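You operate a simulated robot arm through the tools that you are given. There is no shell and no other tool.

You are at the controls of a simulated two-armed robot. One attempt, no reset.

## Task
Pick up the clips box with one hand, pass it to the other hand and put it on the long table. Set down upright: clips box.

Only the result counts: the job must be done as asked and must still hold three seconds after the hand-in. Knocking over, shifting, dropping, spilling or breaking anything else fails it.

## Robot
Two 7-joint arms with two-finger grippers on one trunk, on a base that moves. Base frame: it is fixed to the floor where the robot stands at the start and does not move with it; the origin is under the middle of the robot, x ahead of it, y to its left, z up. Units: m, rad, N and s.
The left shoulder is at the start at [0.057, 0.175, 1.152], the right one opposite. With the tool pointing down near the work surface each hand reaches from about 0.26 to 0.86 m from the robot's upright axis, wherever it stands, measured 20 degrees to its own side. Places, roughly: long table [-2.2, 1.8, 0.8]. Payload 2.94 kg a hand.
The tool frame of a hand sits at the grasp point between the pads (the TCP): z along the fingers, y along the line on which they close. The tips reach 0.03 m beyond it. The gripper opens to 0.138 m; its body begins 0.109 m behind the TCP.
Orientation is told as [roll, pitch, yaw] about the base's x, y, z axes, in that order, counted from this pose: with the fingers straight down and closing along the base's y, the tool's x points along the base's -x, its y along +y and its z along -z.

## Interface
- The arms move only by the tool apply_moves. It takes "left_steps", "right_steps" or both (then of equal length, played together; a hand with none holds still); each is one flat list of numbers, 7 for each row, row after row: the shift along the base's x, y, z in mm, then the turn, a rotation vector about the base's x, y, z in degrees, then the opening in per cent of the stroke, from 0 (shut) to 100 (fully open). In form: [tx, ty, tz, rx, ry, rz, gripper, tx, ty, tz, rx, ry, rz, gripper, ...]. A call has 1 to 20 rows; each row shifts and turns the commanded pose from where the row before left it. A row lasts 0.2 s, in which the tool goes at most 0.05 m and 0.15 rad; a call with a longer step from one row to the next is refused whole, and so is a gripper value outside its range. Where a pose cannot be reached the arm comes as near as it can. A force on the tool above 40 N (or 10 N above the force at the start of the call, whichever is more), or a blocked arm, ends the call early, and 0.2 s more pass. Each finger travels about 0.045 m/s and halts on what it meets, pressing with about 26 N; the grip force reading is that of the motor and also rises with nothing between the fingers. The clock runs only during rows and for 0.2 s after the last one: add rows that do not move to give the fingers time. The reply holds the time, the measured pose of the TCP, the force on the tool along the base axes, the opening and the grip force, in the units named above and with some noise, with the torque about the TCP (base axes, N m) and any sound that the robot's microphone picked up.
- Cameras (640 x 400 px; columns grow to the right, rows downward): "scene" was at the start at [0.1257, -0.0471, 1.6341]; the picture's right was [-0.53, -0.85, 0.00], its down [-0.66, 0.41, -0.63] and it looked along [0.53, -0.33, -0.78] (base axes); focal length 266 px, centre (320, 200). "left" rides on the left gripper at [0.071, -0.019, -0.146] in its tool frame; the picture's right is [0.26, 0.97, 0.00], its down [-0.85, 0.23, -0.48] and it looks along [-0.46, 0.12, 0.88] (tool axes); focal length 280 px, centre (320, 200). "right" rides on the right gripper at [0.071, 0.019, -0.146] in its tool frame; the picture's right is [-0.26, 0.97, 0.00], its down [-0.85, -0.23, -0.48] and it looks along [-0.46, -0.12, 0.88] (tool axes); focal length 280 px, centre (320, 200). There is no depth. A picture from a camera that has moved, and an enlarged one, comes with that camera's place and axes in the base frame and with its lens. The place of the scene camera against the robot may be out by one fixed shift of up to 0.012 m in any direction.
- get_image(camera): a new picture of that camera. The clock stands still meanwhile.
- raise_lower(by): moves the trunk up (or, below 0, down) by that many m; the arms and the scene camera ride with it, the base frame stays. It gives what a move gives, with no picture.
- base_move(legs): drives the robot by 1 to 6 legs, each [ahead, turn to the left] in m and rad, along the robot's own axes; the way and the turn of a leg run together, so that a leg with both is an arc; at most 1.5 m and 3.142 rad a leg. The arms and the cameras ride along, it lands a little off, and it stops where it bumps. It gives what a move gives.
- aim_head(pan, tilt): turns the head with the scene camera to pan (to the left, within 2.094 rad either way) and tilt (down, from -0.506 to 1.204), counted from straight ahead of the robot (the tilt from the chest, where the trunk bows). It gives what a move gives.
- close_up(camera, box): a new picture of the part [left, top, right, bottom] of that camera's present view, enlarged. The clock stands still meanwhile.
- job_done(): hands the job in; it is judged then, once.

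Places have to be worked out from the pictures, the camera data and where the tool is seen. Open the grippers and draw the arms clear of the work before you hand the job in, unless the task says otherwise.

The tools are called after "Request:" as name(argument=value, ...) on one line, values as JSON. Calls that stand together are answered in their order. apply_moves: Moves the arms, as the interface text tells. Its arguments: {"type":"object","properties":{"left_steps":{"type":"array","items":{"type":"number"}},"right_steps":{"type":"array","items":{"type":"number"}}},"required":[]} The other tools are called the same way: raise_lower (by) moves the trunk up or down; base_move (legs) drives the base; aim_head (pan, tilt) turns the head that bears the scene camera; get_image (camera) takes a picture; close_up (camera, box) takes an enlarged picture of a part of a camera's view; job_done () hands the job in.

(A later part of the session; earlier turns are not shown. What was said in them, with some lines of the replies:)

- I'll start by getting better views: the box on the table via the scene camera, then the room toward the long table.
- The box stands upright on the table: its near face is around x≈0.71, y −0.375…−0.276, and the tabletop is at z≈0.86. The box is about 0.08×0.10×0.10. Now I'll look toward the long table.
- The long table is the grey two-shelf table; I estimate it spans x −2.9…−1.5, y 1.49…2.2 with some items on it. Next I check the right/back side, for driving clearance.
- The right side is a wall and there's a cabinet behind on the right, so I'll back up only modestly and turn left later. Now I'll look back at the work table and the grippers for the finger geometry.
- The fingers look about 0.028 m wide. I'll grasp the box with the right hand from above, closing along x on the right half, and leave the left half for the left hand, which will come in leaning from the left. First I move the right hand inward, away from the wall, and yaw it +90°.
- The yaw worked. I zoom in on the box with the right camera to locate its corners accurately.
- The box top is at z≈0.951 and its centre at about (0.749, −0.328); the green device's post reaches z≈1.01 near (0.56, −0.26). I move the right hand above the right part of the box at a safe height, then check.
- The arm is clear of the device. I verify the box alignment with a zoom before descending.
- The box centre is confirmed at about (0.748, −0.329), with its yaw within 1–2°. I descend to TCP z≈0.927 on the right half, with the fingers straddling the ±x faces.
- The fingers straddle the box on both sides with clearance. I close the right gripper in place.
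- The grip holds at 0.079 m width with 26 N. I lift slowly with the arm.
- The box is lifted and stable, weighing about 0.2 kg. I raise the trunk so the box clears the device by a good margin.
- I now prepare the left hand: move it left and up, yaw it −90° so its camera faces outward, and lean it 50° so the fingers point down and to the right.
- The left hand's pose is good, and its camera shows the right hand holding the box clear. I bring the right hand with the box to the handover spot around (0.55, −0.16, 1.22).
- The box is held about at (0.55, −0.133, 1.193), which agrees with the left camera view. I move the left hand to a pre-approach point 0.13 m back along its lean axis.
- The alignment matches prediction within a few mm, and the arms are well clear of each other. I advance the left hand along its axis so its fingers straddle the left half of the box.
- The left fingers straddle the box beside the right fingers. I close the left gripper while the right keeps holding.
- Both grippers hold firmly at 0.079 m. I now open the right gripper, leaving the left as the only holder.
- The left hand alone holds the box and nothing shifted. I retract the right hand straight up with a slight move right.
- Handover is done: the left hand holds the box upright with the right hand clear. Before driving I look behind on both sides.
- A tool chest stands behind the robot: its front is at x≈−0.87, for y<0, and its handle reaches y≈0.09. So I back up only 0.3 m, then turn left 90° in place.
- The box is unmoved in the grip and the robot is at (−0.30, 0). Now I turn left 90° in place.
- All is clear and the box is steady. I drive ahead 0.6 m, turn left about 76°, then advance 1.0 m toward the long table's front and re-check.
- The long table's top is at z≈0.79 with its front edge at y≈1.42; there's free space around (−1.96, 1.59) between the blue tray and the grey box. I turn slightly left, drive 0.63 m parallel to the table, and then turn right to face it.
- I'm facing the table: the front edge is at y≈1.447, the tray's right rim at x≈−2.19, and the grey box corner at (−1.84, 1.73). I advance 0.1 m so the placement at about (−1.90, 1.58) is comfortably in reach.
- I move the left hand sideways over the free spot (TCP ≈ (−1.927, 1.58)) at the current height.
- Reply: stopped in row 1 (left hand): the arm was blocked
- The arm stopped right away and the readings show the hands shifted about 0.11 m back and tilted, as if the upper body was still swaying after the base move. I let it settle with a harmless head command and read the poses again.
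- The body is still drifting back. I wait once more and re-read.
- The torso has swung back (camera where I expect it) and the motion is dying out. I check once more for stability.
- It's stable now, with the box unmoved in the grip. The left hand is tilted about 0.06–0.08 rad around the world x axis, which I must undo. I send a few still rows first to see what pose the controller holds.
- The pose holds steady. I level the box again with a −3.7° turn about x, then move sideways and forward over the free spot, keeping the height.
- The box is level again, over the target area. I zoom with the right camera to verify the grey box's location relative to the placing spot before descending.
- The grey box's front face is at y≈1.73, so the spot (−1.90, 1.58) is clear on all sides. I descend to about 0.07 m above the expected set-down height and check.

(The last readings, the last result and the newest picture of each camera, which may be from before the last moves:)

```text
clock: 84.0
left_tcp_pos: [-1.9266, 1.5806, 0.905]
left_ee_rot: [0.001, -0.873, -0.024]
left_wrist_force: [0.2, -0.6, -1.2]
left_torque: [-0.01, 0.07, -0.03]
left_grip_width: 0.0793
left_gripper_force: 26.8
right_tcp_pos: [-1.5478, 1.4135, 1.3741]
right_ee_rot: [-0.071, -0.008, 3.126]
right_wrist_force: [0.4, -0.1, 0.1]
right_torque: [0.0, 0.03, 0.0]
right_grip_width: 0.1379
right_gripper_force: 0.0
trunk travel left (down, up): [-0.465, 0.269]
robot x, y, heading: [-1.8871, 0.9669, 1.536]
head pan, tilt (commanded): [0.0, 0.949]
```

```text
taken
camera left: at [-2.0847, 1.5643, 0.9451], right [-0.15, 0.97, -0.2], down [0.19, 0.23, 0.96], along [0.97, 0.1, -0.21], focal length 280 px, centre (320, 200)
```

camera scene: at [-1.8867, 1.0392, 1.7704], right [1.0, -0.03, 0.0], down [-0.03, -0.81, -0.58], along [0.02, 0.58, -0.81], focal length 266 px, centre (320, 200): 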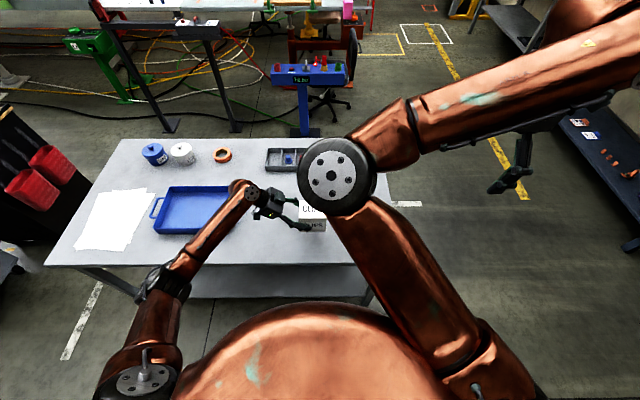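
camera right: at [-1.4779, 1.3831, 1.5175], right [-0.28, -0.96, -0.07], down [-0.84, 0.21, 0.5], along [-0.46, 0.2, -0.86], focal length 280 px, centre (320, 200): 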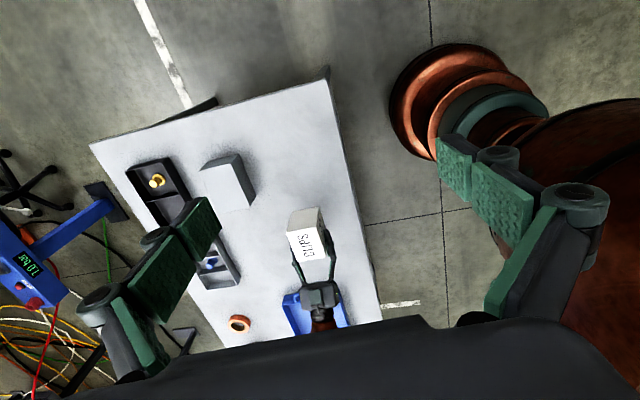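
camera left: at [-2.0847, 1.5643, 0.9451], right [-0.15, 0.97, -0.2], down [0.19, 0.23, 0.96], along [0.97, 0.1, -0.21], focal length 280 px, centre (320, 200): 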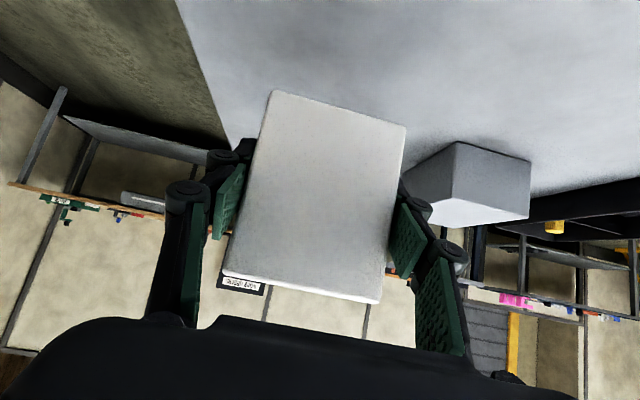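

About 0.065 m remain to the tabletop, with clear surroundings. I lower 45 mm, and then go in small guarded steps.

Request:
apply_moves(left_steps=[0, 0, -12, 0, 0, 0, 0, 0, 0, -12, 0, 0, 0, 0, 0, 0, -12, 0, 0, 0, 0, 0, 0, -9, 0, 0, 0, 0, 0, 0, 0, 0, 0, 0, 0])

Request:
close_up(camera="right", box=[240, 180, 380, 340])

Request:
close_up(camera="scene", box=[220, 150, 380, 270])

Request:
get_image(camera="left")

```text
clock: 85.2
left_tcp_pos: [-1.9266, 1.5782, 0.8619]
left_ee_rot: [0.001, -0.87, -0.023]
left_wrist_force: [0.0, 0.9, -2.5]
left_torque: [0.0, 0.07, -0.01]
left_grip_width: 0.0794
left_gripper_force: 26.0
right_tcp_pos: [-1.5469, 1.4133, 1.3739]
right_ee_rot: [-0.072, -0.006, 3.126]
right_wrist_force: [-0.4, -0.5, -0.5]
right_torque: [-0.01, 0.01, -0.03]
right_grip_width: 0.138
right_gripper_force: 0.1
trunk travel left (down, up): [-0.465, 0.269]
robot x, y, heading: [-1.8881, 0.9686, 1.536]
head pan, tilt (commanded): [0.0, 0.949]
```

```text
2.50 times, centred on (310, 260) of right
camera zoom: at [-1.4778, 1.383, 1.5175], right [-0.28, -0.96, -0.07], down [-0.84, 0.21, 0.5], along [-0.46, 0.2, -0.86], focal length 701 px, centre (345, 50)
```

zoom: 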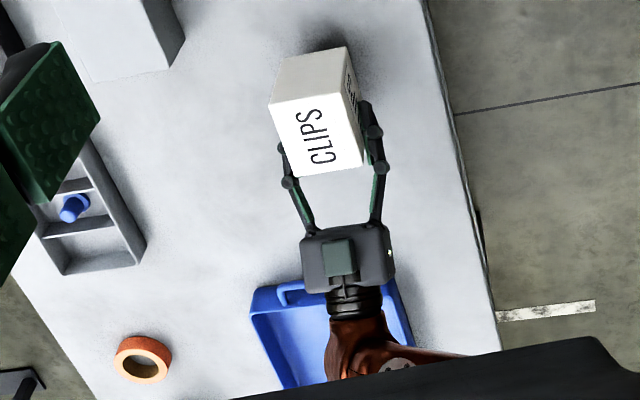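

```text
3.33 times, centred on (300, 210) of scene
camera zoom: at [-1.8867, 1.0391, 1.7704], right [1.0, -0.03, 0.0], down [-0.03, -0.81, -0.58], along [0.02, 0.58, -0.81], focal length 885 px, centre (387, 167)
```

zoom: 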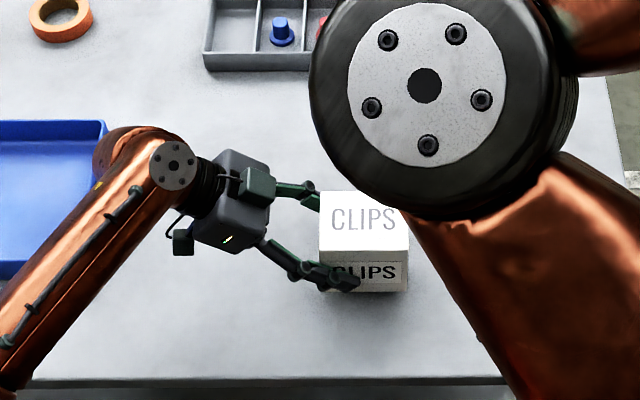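

```text
taken
camera left: at [-2.0847, 1.5627, 0.9002], right [-0.15, 0.97, -0.2], down [0.19, 0.23, 0.96], along [0.97, 0.1, -0.21], focal length 280 px, centre (320, 200)
```

left: 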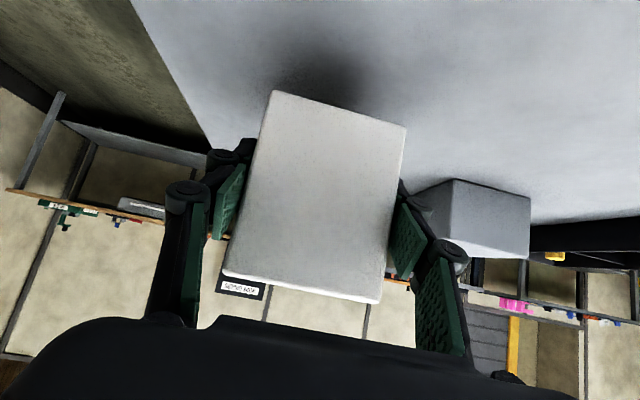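

The box is close above the table with its shadow nearly under it. I lower 18 mm in 3–4 mm rows, watching the force.

Request:
apply_moves(left_steps=[0, 0, -4, 0, 0, 0, 0, 0, 0, -4, 0, 0, 0, 0, 0, 0, -4, 0, 0, 0, 0, 0, 0, -3, 0, 0, 0, 0, 0, 0, -3, 0, 0, 0, 0, 0, 0, 0, 0, 0, 0, 0])

Request:
get_image(camera="left")

```text
clock: 86.7
left_tcp_pos: [-1.9258, 1.5804, 0.8426]
left_ee_rot: [-0.001, -0.872, -0.024]
left_wrist_force: [-0.4, -0.9, -0.8]
left_torque: [-0.01, 0.08, -0.02]
left_grip_width: 0.0791
left_gripper_force: 26.5
right_tcp_pos: [-1.5473, 1.4136, 1.3751]
right_ee_rot: [-0.072, -0.007, 3.125]
right_wrist_force: [-0.3, 0.9, 0.2]
right_torque: [0.0, 0.06, -0.03]
right_grip_width: 0.138
right_gripper_force: 0.0
trunk travel left (down, up): [-0.465, 0.269]
robot x, y, heading: [-1.8916, 0.9662, 1.535]
head pan, tilt (commanded): [0.0, 0.949]
```

```text
taken
camera left: at [-2.0838, 1.5636, 0.8822], right [-0.15, 0.97, -0.2], down [0.19, 0.23, 0.96], along [0.97, 0.1, -0.21], focal length 280 px, centre (320, 200)
```

left: 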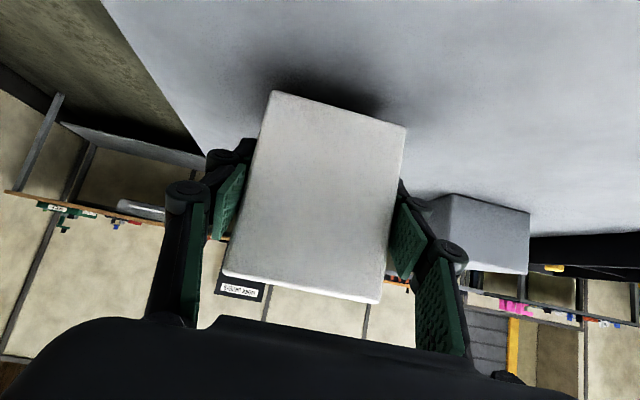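

No contact yet at TCP z 0.8426. I continue down in 2 mm rows.

Request:
apply_moves(left_steps=[0, 0, -2, 0, 0, 0, 0, 0, 0, -2, 0, 0, 0, 0, 0, 0, -2, 0, 0, 0, 0, 0, 0, -2, 0, 0, 0, 0, 0, 0, 0, 0, 0, 0, 0])

Request:
close_up(camera="left", box=[200, 60, 440, 210])

Request:
close_up(camera="scene", box=[250, 180, 370, 255])

```text
clock: 87.8
left_tcp_pos: [-1.9272, 1.5793, 0.8347]
left_ee_rot: [0.001, -0.871, -0.023]
left_wrist_force: [0.5, 0.4, -2.5]
left_torque: [0.04, 0.04, -0.02]
left_grip_width: 0.0796
left_gripper_force: 26.2
right_tcp_pos: [-1.5474, 1.4128, 1.3743]
right_ee_rot: [-0.073, -0.007, 3.125]
right_wrist_force: [0.1, -0.2, -0.4]
right_torque: [-0.02, 0.01, 0.03]
right_grip_width: 0.1379
right_gripper_force: 0.1
trunk travel left (down, up): [-0.465, 0.269]
robot x, y, heading: [-1.8906, 0.9701, 1.532]
head pan, tilt (commanded): [0.0, 0.949]
```

```text
2.67 times, centred on (320, 135) of left
camera zoom: at [-2.084, 1.5631, 0.8742], right [-0.15, 0.97, -0.2], down [0.19, 0.23, 0.96], along [0.97, 0.1, -0.22], focal length 748 px, centre (320, 373)
```

zoom: 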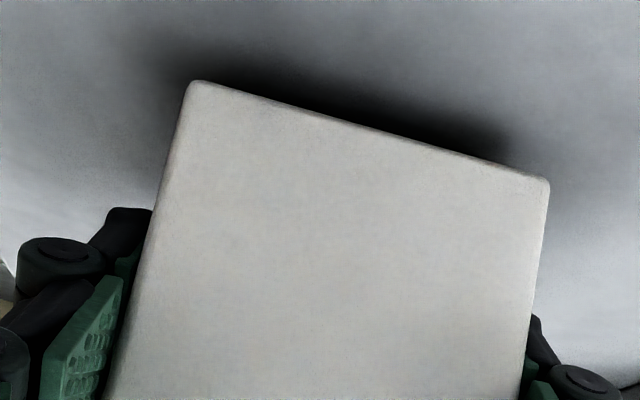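

```text
5.33 times, centred on (310, 218) of scene
camera zoom: at [-1.8867, 1.0391, 1.7704], right [1.0, -0.03, 0.0], down [-0.03, -0.81, -0.58], along [0.02, 0.58, -0.81], focal length 1416 px, centre (373, 107)
```

zoom: 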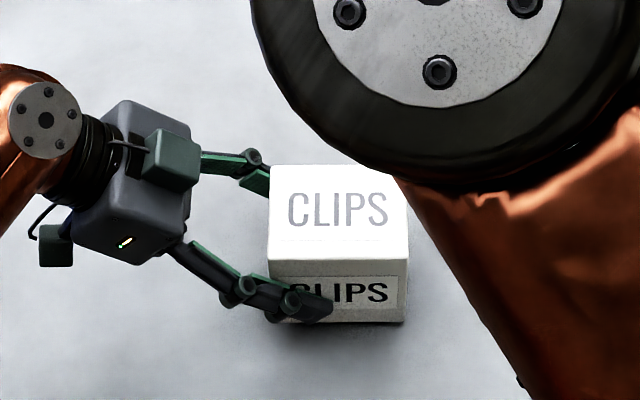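

Still no contact force, but the shadow gap is very small. I go down in more 2 mm rows.

Request:
apply_moves(left_steps=[0, 0, -2, 0, 0, 0, 0, 0, 0, -2, 0, 0, 0, 0, 0, 0, 0, 0, 0, 0, 0])

Request:
close_up(camera="left", box=[200, 60, 440, 210])

```text
clock: 88.7
left_tcp_pos: [-1.927, 1.5788, 0.8313]
left_ee_rot: [0.001, -0.871, -0.023]
left_wrist_force: [-0.7, -0.7, -1.8]
left_torque: [0.0, 0.06, -0.01]
left_grip_width: 0.0792
left_gripper_force: 25.9
right_tcp_pos: [-1.5478, 1.4131, 1.374]
right_ee_rot: [-0.072, -0.007, 3.127]
right_wrist_force: [0.0, 0.5, -0.3]
right_torque: [0.0, 0.0, -0.03]
right_grip_width: 0.138
right_gripper_force: 0.1
trunk travel left (down, up): [-0.465, 0.269]
robot x, y, heading: [-1.8901, 0.9689, 1.535]
head pan, tilt (commanded): [0.0, 0.949]
```

```text
2.67 times, centred on (320, 135) of left
camera zoom: at [-2.0842, 1.5634, 0.8704], right [-0.15, 0.97, -0.2], down [0.19, 0.23, 0.96], along [0.97, 0.1, -0.21], focal length 748 px, centre (320, 373)
```

zoom: 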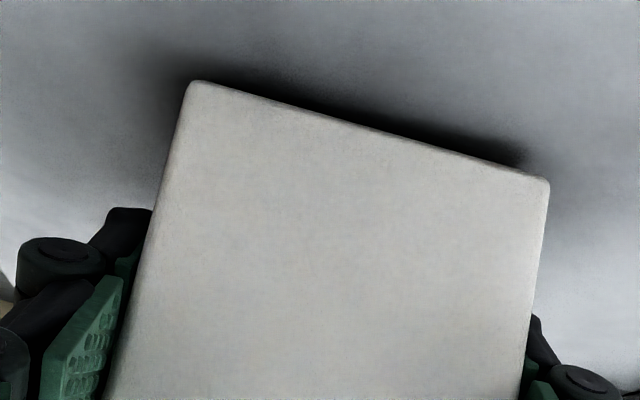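

Still free. Two more small steps.

Request:
apply_moves(left_steps=[0, 0, -2, 0, 0, 0, 0, 0, 0, -2, 0, 0, 0, 0, 0, 0, 0, 0, 0, 0, 0])

Request:
close_up(camera="left", box=[200, 60, 440, 210])

```text
clock: 89.5
left_tcp_pos: [-1.9269, 1.5799, 0.8265]
left_ee_rot: [0.002, -0.871, -0.022]
left_wrist_force: [-0.5, -0.3, -1.2]
left_torque: [-0.01, 0.08, 0.06]
left_grip_width: 0.0794
left_gripper_force: 25.5
right_tcp_pos: [-1.5481, 1.4139, 1.3744]
right_ee_rot: [-0.073, -0.006, 3.125]
right_wrist_force: [0.0, 0.2, 0.7]
right_torque: [0.0, -0.03, -0.01]
right_grip_width: 0.1379
right_gripper_force: 0.1
trunk travel left (down, up): [-0.465, 0.269]
robot x, y, heading: [-1.8881, 0.9702, 1.536]
head pan, tilt (commanded): [0.0, 0.949]
```

```text
2.67 times, centred on (320, 135) of left
camera zoom: at [-2.0841, 1.564, 0.866], right [-0.15, 0.97, -0.2], down [0.19, 0.23, 0.96], along [0.97, 0.1, -0.21], focal length 748 px, centre (320, 373)
```

zoom: 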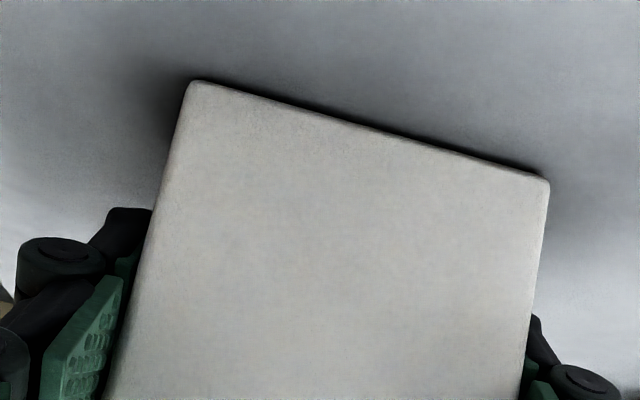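

The dark gap is now a thin line, so contact is imminent. I go down in 1 mm rows.

Request:
apply_moves(left_steps=[0, 0, -1, 0, 0, 0, 0, 0, 0, -1, 0, 0, 0, 0, 0, 0, 0, 0, 0, 0, 0])

Request:
close_up(camera="left", box=[200, 60, 440, 210])

```text
clock: 90.2
left_tcp_pos: [-1.9274, 1.5812, 0.8262]
left_ee_rot: [0.001, -0.872, -0.024]
left_wrist_force: [-1.0, 1.3, 5.3]
left_torque: [-0.23, -0.47, 0.1]
left_grip_width: 0.0795
left_gripper_force: 25.8
right_tcp_pos: [-1.5486, 1.4126, 1.3747]
right_ee_rot: [-0.073, -0.007, 3.125]
right_wrist_force: [0.6, -0.9, 0.3]
right_torque: [-0.01, 0.02, 0.0]
right_grip_width: 0.1378
right_gripper_force: 0.1
trunk travel left (down, up): [-0.465, 0.269]
robot x, y, heading: [-1.8881, 0.9668, 1.536]
head pan, tilt (commanded): [0.0, 0.949]
```

```text
2.67 times, centred on (320, 135) of left
camera zoom: at [-2.0843, 1.5639, 0.8652], right [-0.15, 0.97, -0.2], down [0.19, 0.23, 0.96], along [0.97, 0.1, -0.21], focal length 748 px, centre (320, 373)
```

zoom: 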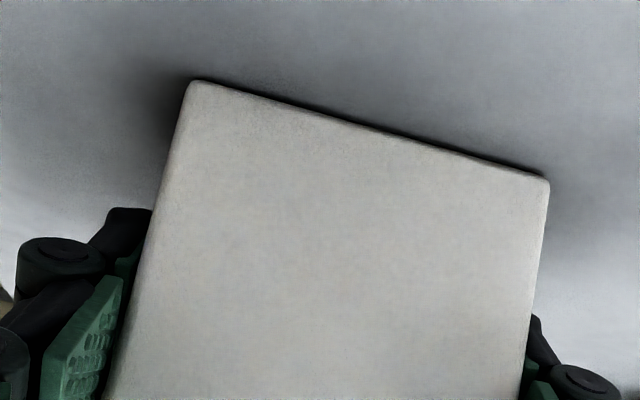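

Contact: the vertical force rose by about 7 N, so the box rests on the table. I open the left gripper in place.

Request:
apply_moves(left_steps=[0, 0, 0, 0, 0, 0, 60, 0, 0, 0, 0, 0, 0, 70, 0, 0, 0, 0, 0, 0, 80, 0, 0, 0, 0, 0, 0, 90, 0, 0, 0, 0, 0, 0, 100, 0, 0, 0, 0, 0, 0, 100, 0, 0, 0, 0, 0, 0, 100])

Request:
get_image(camera="left")

Request:
close_up(camera="scene", box=[250, 180, 370, 255])

Request:
close_up(camera="right", box=[240, 180, 380, 340])

```text
clock: 91.8
left_tcp_pos: [-1.927, 1.5793, 0.8252]
left_ee_rot: [0.001, -0.87, -0.023]
left_wrist_force: [-0.1, -0.1, -0.1]
left_torque: [0.01, 0.01, -0.01]
left_grip_width: 0.1379
left_gripper_force: 0.1
right_tcp_pos: [-1.5471, 1.4129, 1.374]
right_ee_rot: [-0.072, -0.005, 3.126]
right_wrist_force: [-0.6, 0.3, 0.2]
right_torque: [0.02, -0.01, 0.02]
right_grip_width: 0.1377
right_gripper_force: 0.1
trunk travel left (down, up): [-0.465, 0.269]
robot x, y, heading: [-1.8869, 0.971, 1.532]
head pan, tilt (commanded): [0.0, 0.949]
```

```text
taken
camera left: at [-2.0847, 1.5636, 0.8644], right [-0.15, 0.97, -0.2], down [0.19, 0.23, 0.96], along [0.97, 0.1, -0.21], focal length 280 px, centre (320, 200)
```

left: 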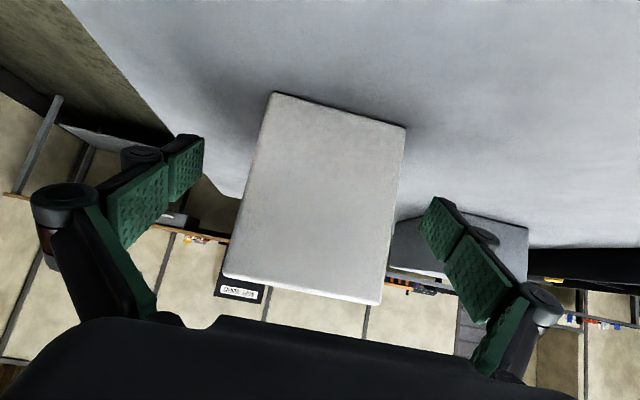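

```text
5.33 times, centred on (310, 218) of scene
camera zoom: at [-1.8867, 1.0389, 1.7704], right [1.0, -0.03, 0.0], down [-0.03, -0.81, -0.58], along [0.02, 0.58, -0.81], focal length 1416 px, centre (373, 107)
```

zoom: 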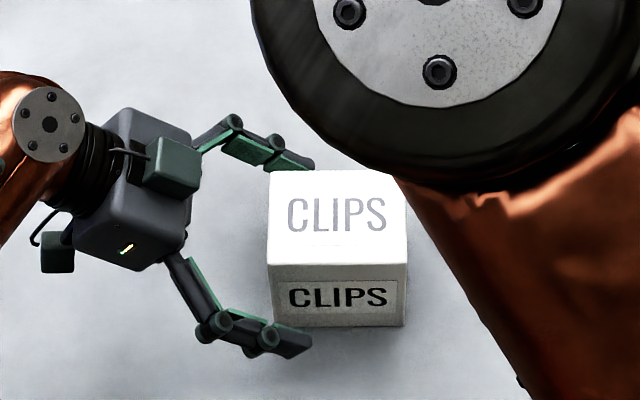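

```text
2.50 times, centred on (310, 260) of right
camera zoom: at [-1.4778, 1.3829, 1.5175], right [-0.28, -0.96, -0.07], down [-0.84, 0.21, 0.5], along [-0.46, 0.2, -0.86], focal length 701 px, centre (345, 50)
```

zoom: 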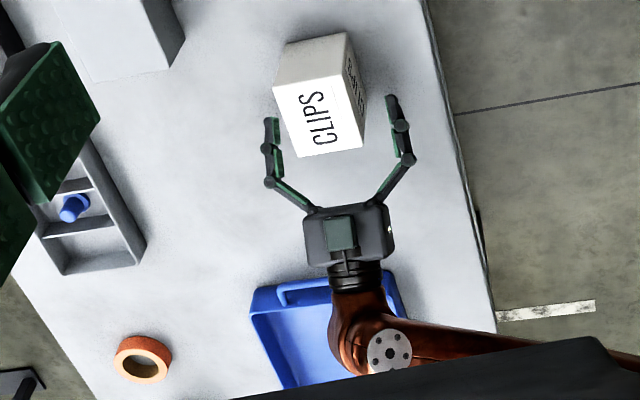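

The box stands upright on the table, clear of the open fingers. I retract the left hand along its axis, then up.

Request:
apply_moves(left_steps=[-8, 0, 6, 0, 0, 0, 100, -15, 0, 13, 0, 0, 0, 100, -15, 0, 13, 0, 0, 0, 100, -15, 0, 13, 0, 0, 0, 100, -15, 0, 15, 0, 0, 0, 100, -15, 0, 20, 0, 0, 0, 100, -10, 0, 30, 0, 0, 0, 100, -5, -5, 35, 0, 0, 0, 100, 0, -10, 35, 0, 0, 0, 100, 0, -10, 35, 0, 0, 0, 100, 0, -10, 35, 0, 0, 0, 100, 0, 0, 0, 0, 0, 0, 100])

Request:
get_image(camera="scene")

Request:
get_image(camera="left")

Request:
get_image(camera="right")

```text
clock: 94.5
left_tcp_pos: [-2.0243, 1.5453, 1.0739]
left_ee_rot: [-0.002, -0.872, -0.021]
left_wrist_force: [0.2, -0.3, 0.0]
left_torque: [-0.03, -0.04, -0.02]
left_grip_width: 0.1381
left_gripper_force: 0.0
right_tcp_pos: [-1.5488, 1.4136, 1.3752]
right_ee_rot: [-0.071, -0.008, 3.128]
right_wrist_force: [-0.4, 0.2, 0.0]
right_torque: [0.01, -0.01, 0.02]
right_grip_width: 0.1381
right_gripper_force: 0.1
trunk travel left (down, up): [-0.465, 0.269]
robot x, y, heading: [-1.8912, 0.9695, 1.539]
head pan, tilt (commanded): [0.0, 0.949]
```

```text
taken
camera scene: at [-1.8869, 1.0395, 1.7704], right [1.0, -0.03, 0.0], down [-0.03, -0.81, -0.58], along [0.02, 0.58, -0.81], focal length 266 px, centre (320, 200)
```

scene: 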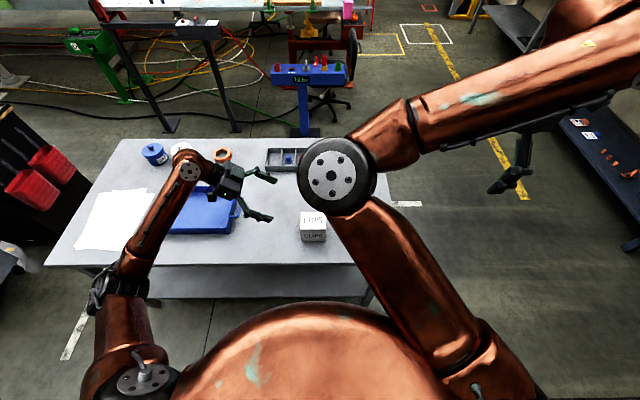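

```text
taken
camera left: at [-2.1818, 1.5289, 1.113], right [-0.15, 0.97, -0.2], down [0.19, 0.23, 0.96], along [0.97, 0.1, -0.21], focal length 280 px, centre (320, 200)
```

left: 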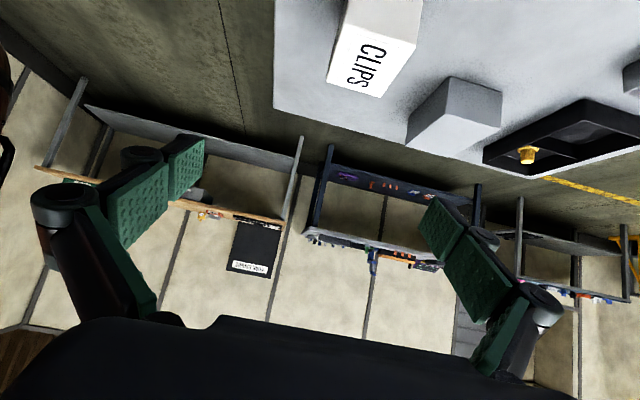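

```text
taken
camera right: at [-1.478, 1.3833, 1.5174], right [-0.28, -0.96, -0.07], down [-0.84, 0.21, 0.5], along [-0.46, 0.2, -0.86], focal length 280 px, centre (320, 200)
```

right: 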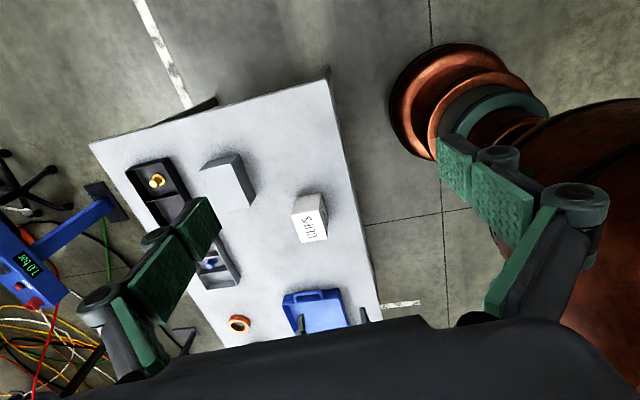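

The clips box is upright on the long table and everything else looks unchanged. I draw the left arm further up and back from the table.

Request:
apply_moves(left_steps=[0, -20, 30, 0, 0, 0, 100, 0, -25, 25, 0, 0, 0, 100, 0, -30, 20, 0, 0, 0, 100, 0, -30, 20, 0, 0, 0, 100, 0, -30, 15, 0, 0, 0, 100, 0, -25, 10, 0, 0, 0, 100, 0, 0, 0, 0, 0, 0, 100, 0, 0, 0, 0, 0, 0, 100])

Request:
get_image(camera="scene")

Request:
close_up(camera="right", box=[80, 60, 400, 360])

```text
clock: 96.2
left_tcp_pos: [-2.0246, 1.3858, 1.1954]
left_ee_rot: [0.0, -0.87, -0.022]
left_wrist_force: [0.8, -0.6, -0.5]
left_torque: [0.02, 0.01, 0.0]
left_grip_width: 0.1382
left_gripper_force: 0.0
right_tcp_pos: [-1.5481, 1.4132, 1.3751]
right_ee_rot: [-0.072, -0.007, 3.128]
right_wrist_force: [0.9, 0.2, 0.5]
right_torque: [0.02, 0.01, 0.01]
right_grip_width: 0.1382
right_gripper_force: 0.1
trunk travel left (down, up): [-0.465, 0.269]
robot x, y, heading: [-1.8931, 0.9722, 1.537]
head pan, tilt (commanded): [0.0, 0.949]
```

```text
taken
camera scene: at [-1.887, 1.0383, 1.7705], right [1.0, -0.03, 0.0], down [-0.03, -0.81, -0.58], along [0.02, 0.58, -0.81], focal length 266 px, centre (320, 200)
```

scene: 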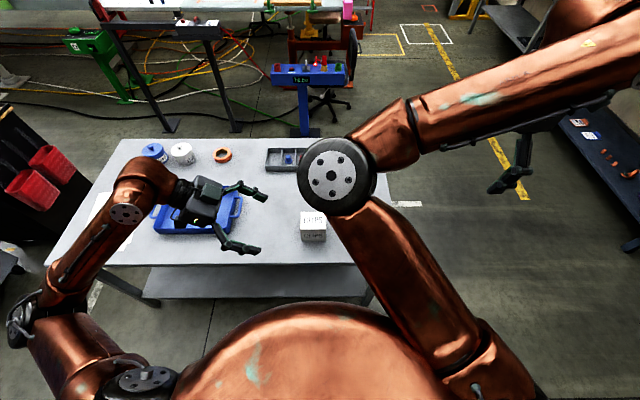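

```text
1.33 times, centred on (240, 210) of right
camera zoom: at [-1.4781, 1.3823, 1.5178], right [-0.28, -0.96, -0.07], down [-0.84, 0.21, 0.5], along [-0.46, 0.2, -0.86], focal length 374 px, centre (427, 187)
```

zoom: 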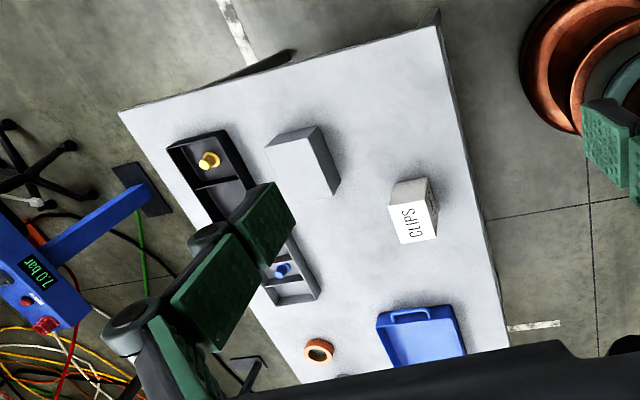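

The box stands upright on the long table and the other items are where they were before. Both grippers are open and the arms are clear, so I hand the job in.

Request:
job_done()

```text
The job is handed in.
```

The clips box is standing upright on the long table, and the job is handed in. I don't have the judge's result yet.

- **Pick-up:** the right hand gripped the box from above and lifted it off the work table.
- **Handover:** I passed the box in mid-air. Both hands held it before the right one let go, and it didn't shift.
- **Drive:** just after the last short base move, the upper body swayed and left the box tilted by about 4°. I waited for it to settle and levelled the box before lowering it; it hadn't slipped in the grip.
- **Placing:** the box stands at about (-1.90, 1.58), between the blue tray and the grey box, roughly 0.1 m in from the front edge.
- **Final check:** the last pictures show the box upright and nothing else on the table moved. Both grippers are open and the arms are clear of the box.
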